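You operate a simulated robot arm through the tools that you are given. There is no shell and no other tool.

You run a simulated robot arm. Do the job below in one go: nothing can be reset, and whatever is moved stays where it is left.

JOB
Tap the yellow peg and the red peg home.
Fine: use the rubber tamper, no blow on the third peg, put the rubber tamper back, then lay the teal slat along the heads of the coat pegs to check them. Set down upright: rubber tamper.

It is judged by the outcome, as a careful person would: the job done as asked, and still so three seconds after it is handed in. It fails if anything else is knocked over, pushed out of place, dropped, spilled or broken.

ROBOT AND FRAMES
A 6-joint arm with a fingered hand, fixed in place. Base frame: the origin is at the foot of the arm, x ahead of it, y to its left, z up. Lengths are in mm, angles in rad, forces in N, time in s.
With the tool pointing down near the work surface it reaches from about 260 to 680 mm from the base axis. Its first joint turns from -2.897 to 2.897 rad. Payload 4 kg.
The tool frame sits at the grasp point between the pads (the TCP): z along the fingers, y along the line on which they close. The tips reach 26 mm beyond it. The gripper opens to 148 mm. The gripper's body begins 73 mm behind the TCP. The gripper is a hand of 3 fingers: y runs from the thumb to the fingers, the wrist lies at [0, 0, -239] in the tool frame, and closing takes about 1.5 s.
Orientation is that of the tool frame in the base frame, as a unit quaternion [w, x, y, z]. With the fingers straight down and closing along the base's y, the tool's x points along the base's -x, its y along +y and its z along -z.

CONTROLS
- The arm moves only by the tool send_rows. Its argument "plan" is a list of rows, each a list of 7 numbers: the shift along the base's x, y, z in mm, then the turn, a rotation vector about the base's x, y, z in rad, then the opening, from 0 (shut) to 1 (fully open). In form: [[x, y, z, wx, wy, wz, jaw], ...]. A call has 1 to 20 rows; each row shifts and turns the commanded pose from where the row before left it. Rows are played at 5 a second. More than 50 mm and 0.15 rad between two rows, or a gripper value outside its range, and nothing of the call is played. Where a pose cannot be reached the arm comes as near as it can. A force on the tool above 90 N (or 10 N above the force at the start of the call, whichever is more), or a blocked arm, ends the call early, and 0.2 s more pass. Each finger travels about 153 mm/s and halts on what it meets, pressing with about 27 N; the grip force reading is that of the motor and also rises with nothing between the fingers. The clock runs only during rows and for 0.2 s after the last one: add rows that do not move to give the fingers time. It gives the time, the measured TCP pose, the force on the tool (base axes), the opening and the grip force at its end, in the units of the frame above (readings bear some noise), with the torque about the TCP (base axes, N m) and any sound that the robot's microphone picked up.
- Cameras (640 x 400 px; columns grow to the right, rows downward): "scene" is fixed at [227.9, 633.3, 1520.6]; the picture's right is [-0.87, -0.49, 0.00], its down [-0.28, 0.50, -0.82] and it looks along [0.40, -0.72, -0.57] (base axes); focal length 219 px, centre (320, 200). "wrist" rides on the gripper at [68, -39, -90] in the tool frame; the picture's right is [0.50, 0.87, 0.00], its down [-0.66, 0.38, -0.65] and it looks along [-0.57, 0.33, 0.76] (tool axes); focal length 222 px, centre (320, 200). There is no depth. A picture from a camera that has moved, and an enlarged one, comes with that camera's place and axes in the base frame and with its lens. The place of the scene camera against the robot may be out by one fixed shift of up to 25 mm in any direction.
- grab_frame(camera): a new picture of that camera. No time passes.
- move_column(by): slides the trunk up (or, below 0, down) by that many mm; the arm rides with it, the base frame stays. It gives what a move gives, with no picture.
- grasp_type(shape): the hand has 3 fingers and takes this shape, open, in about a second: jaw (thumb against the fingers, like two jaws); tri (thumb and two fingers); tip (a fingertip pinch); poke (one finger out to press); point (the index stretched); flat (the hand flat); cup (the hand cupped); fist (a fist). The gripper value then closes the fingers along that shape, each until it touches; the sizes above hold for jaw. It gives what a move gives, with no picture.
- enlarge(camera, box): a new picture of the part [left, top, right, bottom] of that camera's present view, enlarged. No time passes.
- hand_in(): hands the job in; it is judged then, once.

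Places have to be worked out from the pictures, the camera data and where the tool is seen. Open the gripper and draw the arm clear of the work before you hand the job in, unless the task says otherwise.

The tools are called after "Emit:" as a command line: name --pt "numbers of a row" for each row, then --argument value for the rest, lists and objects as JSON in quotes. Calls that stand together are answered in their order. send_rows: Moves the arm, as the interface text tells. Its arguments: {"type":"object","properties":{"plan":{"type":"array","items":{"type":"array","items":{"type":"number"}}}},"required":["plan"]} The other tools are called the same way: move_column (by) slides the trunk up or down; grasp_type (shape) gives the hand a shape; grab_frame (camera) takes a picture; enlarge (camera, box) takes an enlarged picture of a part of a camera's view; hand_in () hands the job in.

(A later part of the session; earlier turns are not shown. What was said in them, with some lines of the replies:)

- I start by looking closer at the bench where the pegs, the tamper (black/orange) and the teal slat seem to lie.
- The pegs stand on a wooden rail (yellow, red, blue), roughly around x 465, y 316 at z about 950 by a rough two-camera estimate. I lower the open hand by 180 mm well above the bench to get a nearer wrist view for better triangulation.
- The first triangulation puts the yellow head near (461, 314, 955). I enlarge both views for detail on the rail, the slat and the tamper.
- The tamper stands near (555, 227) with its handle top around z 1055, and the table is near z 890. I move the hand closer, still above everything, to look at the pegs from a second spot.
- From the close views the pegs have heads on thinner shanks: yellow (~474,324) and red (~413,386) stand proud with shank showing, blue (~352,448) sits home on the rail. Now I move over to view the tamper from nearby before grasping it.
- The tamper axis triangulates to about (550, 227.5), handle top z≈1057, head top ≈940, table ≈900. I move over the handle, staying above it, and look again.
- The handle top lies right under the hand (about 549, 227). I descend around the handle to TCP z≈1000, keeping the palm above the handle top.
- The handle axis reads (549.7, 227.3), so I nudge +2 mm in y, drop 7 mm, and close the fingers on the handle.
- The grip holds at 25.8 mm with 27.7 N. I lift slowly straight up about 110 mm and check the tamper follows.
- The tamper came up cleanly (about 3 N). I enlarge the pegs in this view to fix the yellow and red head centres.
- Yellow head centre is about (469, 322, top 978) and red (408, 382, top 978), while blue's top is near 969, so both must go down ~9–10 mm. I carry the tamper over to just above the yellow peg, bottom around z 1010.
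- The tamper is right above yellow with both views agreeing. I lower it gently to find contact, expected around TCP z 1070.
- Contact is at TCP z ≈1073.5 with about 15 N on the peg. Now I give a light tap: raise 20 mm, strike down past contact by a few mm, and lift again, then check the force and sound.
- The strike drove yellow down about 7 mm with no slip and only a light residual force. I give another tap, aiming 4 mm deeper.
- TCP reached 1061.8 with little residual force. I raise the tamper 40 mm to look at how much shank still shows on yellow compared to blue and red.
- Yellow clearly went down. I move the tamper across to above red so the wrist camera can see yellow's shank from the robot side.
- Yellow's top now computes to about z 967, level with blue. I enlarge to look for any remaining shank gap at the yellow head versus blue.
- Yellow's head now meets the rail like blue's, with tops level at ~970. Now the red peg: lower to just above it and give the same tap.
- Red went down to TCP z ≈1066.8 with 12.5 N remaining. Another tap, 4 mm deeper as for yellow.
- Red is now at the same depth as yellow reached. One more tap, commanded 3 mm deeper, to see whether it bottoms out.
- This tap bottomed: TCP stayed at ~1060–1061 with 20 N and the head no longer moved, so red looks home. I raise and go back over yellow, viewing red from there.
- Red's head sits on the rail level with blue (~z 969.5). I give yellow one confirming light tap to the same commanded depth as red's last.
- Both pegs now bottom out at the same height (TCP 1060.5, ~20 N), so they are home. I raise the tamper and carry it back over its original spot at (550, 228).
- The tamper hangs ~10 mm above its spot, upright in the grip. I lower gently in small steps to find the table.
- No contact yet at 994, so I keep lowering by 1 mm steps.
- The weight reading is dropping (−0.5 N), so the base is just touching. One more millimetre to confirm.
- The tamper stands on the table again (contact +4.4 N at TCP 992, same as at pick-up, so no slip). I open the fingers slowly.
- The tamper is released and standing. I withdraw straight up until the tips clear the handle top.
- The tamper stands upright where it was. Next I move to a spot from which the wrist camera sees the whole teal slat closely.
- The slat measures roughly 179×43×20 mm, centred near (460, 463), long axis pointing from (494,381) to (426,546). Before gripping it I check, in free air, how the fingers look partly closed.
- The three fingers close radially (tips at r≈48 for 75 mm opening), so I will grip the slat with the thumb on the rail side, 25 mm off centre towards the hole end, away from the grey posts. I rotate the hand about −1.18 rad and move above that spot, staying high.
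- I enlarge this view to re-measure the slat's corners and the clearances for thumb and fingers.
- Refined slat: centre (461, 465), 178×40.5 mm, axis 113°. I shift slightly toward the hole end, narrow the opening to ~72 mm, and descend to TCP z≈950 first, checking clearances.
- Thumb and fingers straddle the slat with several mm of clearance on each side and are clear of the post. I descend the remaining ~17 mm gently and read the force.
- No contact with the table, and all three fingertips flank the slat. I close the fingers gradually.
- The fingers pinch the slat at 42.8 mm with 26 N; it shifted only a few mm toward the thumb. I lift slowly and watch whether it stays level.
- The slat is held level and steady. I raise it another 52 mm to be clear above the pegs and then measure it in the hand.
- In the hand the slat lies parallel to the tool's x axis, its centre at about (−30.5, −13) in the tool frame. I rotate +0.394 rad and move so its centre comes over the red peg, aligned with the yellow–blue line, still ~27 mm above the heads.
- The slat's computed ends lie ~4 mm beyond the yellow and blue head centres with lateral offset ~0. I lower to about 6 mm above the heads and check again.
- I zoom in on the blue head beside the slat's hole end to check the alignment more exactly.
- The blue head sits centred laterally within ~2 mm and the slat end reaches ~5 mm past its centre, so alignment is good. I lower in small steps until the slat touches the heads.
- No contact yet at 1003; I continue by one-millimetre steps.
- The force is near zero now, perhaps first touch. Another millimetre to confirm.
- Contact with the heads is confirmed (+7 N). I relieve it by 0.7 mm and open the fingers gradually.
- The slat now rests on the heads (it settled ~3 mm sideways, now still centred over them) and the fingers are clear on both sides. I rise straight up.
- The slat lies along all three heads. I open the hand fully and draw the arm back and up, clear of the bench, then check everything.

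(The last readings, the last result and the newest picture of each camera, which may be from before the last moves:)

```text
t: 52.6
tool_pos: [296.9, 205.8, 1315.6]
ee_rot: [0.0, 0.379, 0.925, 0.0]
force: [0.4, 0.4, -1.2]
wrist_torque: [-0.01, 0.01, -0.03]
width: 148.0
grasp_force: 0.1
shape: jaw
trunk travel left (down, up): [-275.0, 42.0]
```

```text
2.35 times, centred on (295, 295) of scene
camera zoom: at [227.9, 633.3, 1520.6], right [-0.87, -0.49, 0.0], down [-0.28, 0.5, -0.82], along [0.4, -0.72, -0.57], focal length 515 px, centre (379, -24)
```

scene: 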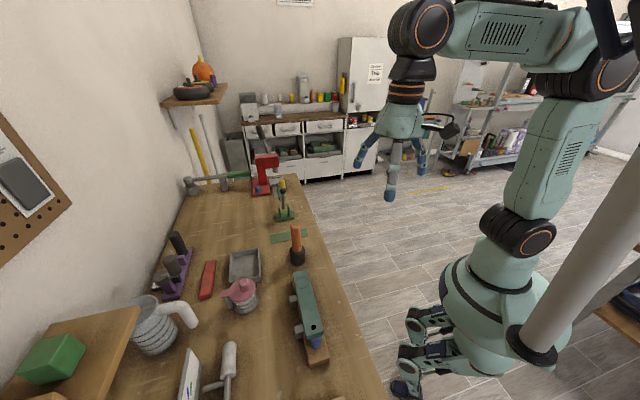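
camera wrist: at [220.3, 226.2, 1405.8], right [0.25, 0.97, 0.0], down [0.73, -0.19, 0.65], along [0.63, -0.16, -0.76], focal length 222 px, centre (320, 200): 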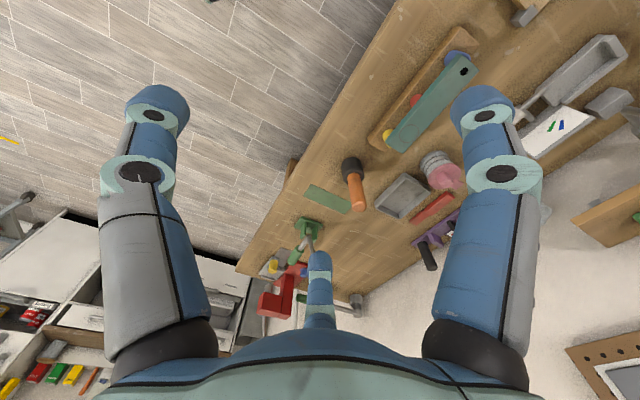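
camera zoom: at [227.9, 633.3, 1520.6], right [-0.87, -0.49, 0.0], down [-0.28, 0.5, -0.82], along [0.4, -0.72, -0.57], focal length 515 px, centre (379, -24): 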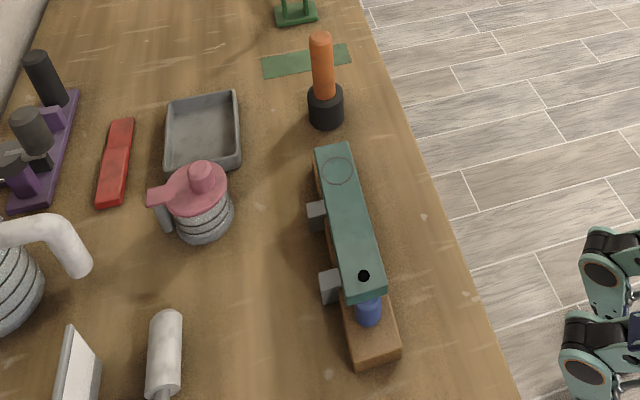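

Tamper and bench objects look as they were, with the slat on the pegs. I enlarge the wrist view to verify the slat rests flat on all three heads.

Emit:
enlarge --camera "wrist" --box '[330, 20, 500, 220]'

Emit:
enlarge --camera "wrist" --box '[370, 30, 490, 160]'

Emit:
enlarge --camera "scene" --box '[270, 265, 340, 370]'

```text
2.00 times, centred on (415, 120) of wrist
camera zoom: at [220.3, 226.2, 1405.8], right [0.25, 0.97, 0.0], down [0.73, -0.19, 0.65], along [0.63, -0.16, -0.76], focal length 444 px, centre (130, 360)
```

zoom: 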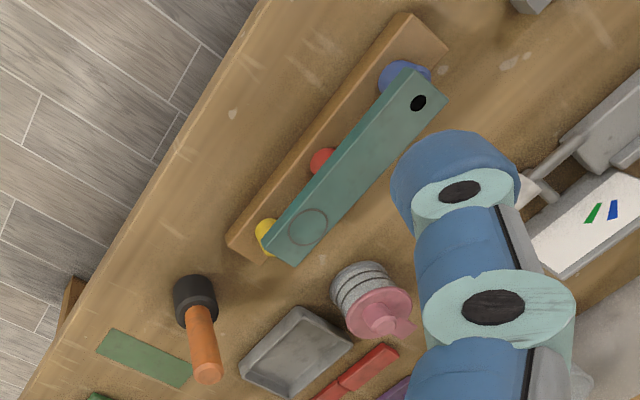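

```text
3.08 times, centred on (430, 95) of wrist
camera zoom: at [220.3, 226.2, 1405.8], right [0.25, 0.97, 0.0], down [0.73, -0.19, 0.65], along [0.63, -0.16, -0.76], focal length 684 px, centre (-18, 523)
```

zoom: 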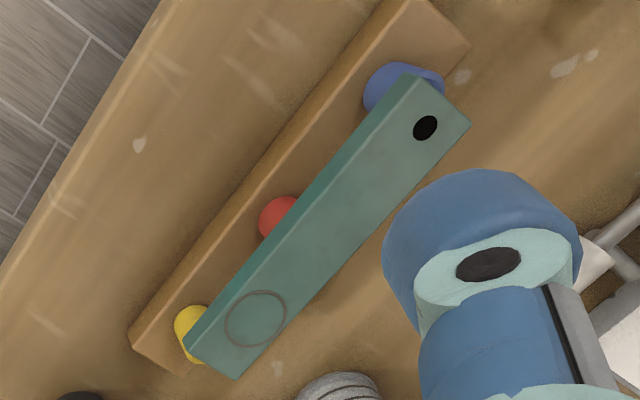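

```text
3.81 times, centred on (305, 318) of scene
camera zoom: at [227.9, 633.3, 1520.6], right [-0.87, -0.49, 0.0], down [-0.28, 0.5, -0.82], along [0.4, -0.72, -0.57], focal length 833 px, centre (377, -248)
```

zoom: 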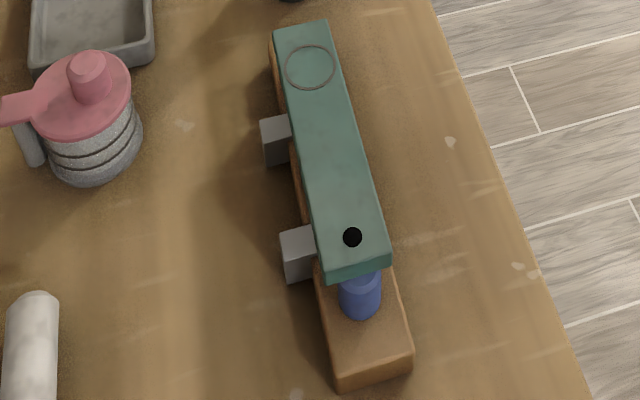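

The slat lies flat along all three heads (centre within ~3 mm of the peg line), yellow and red are home level with blue, and the tamper stands upright in its old spot. The hand is open and the arm is clear, so I hand the job in.

Emit:
hand_in

```text
The job is handed in.
```

The yellow and red pegs are tapped home, level with the blue peg to within what the cameras can resolve (about 2 mm). I handed the job in; no verdict came back.

- **Pegs:** I gave each a few light taps with the rubber tamper. On the last tap both stopped at the same height, with about 20 N of resistance. The blue peg got no blow.
- **Tamper:** It stands upright in its original spot.
- **Slat:** The teal slat rests flat along all three heads. Its centre is about 3 mm off the peg line, and each end reaches a few mm past the centres of the outer heads.

I saw nothing else moved in the final pictures. The hand is open and the arm is clear of the bench.
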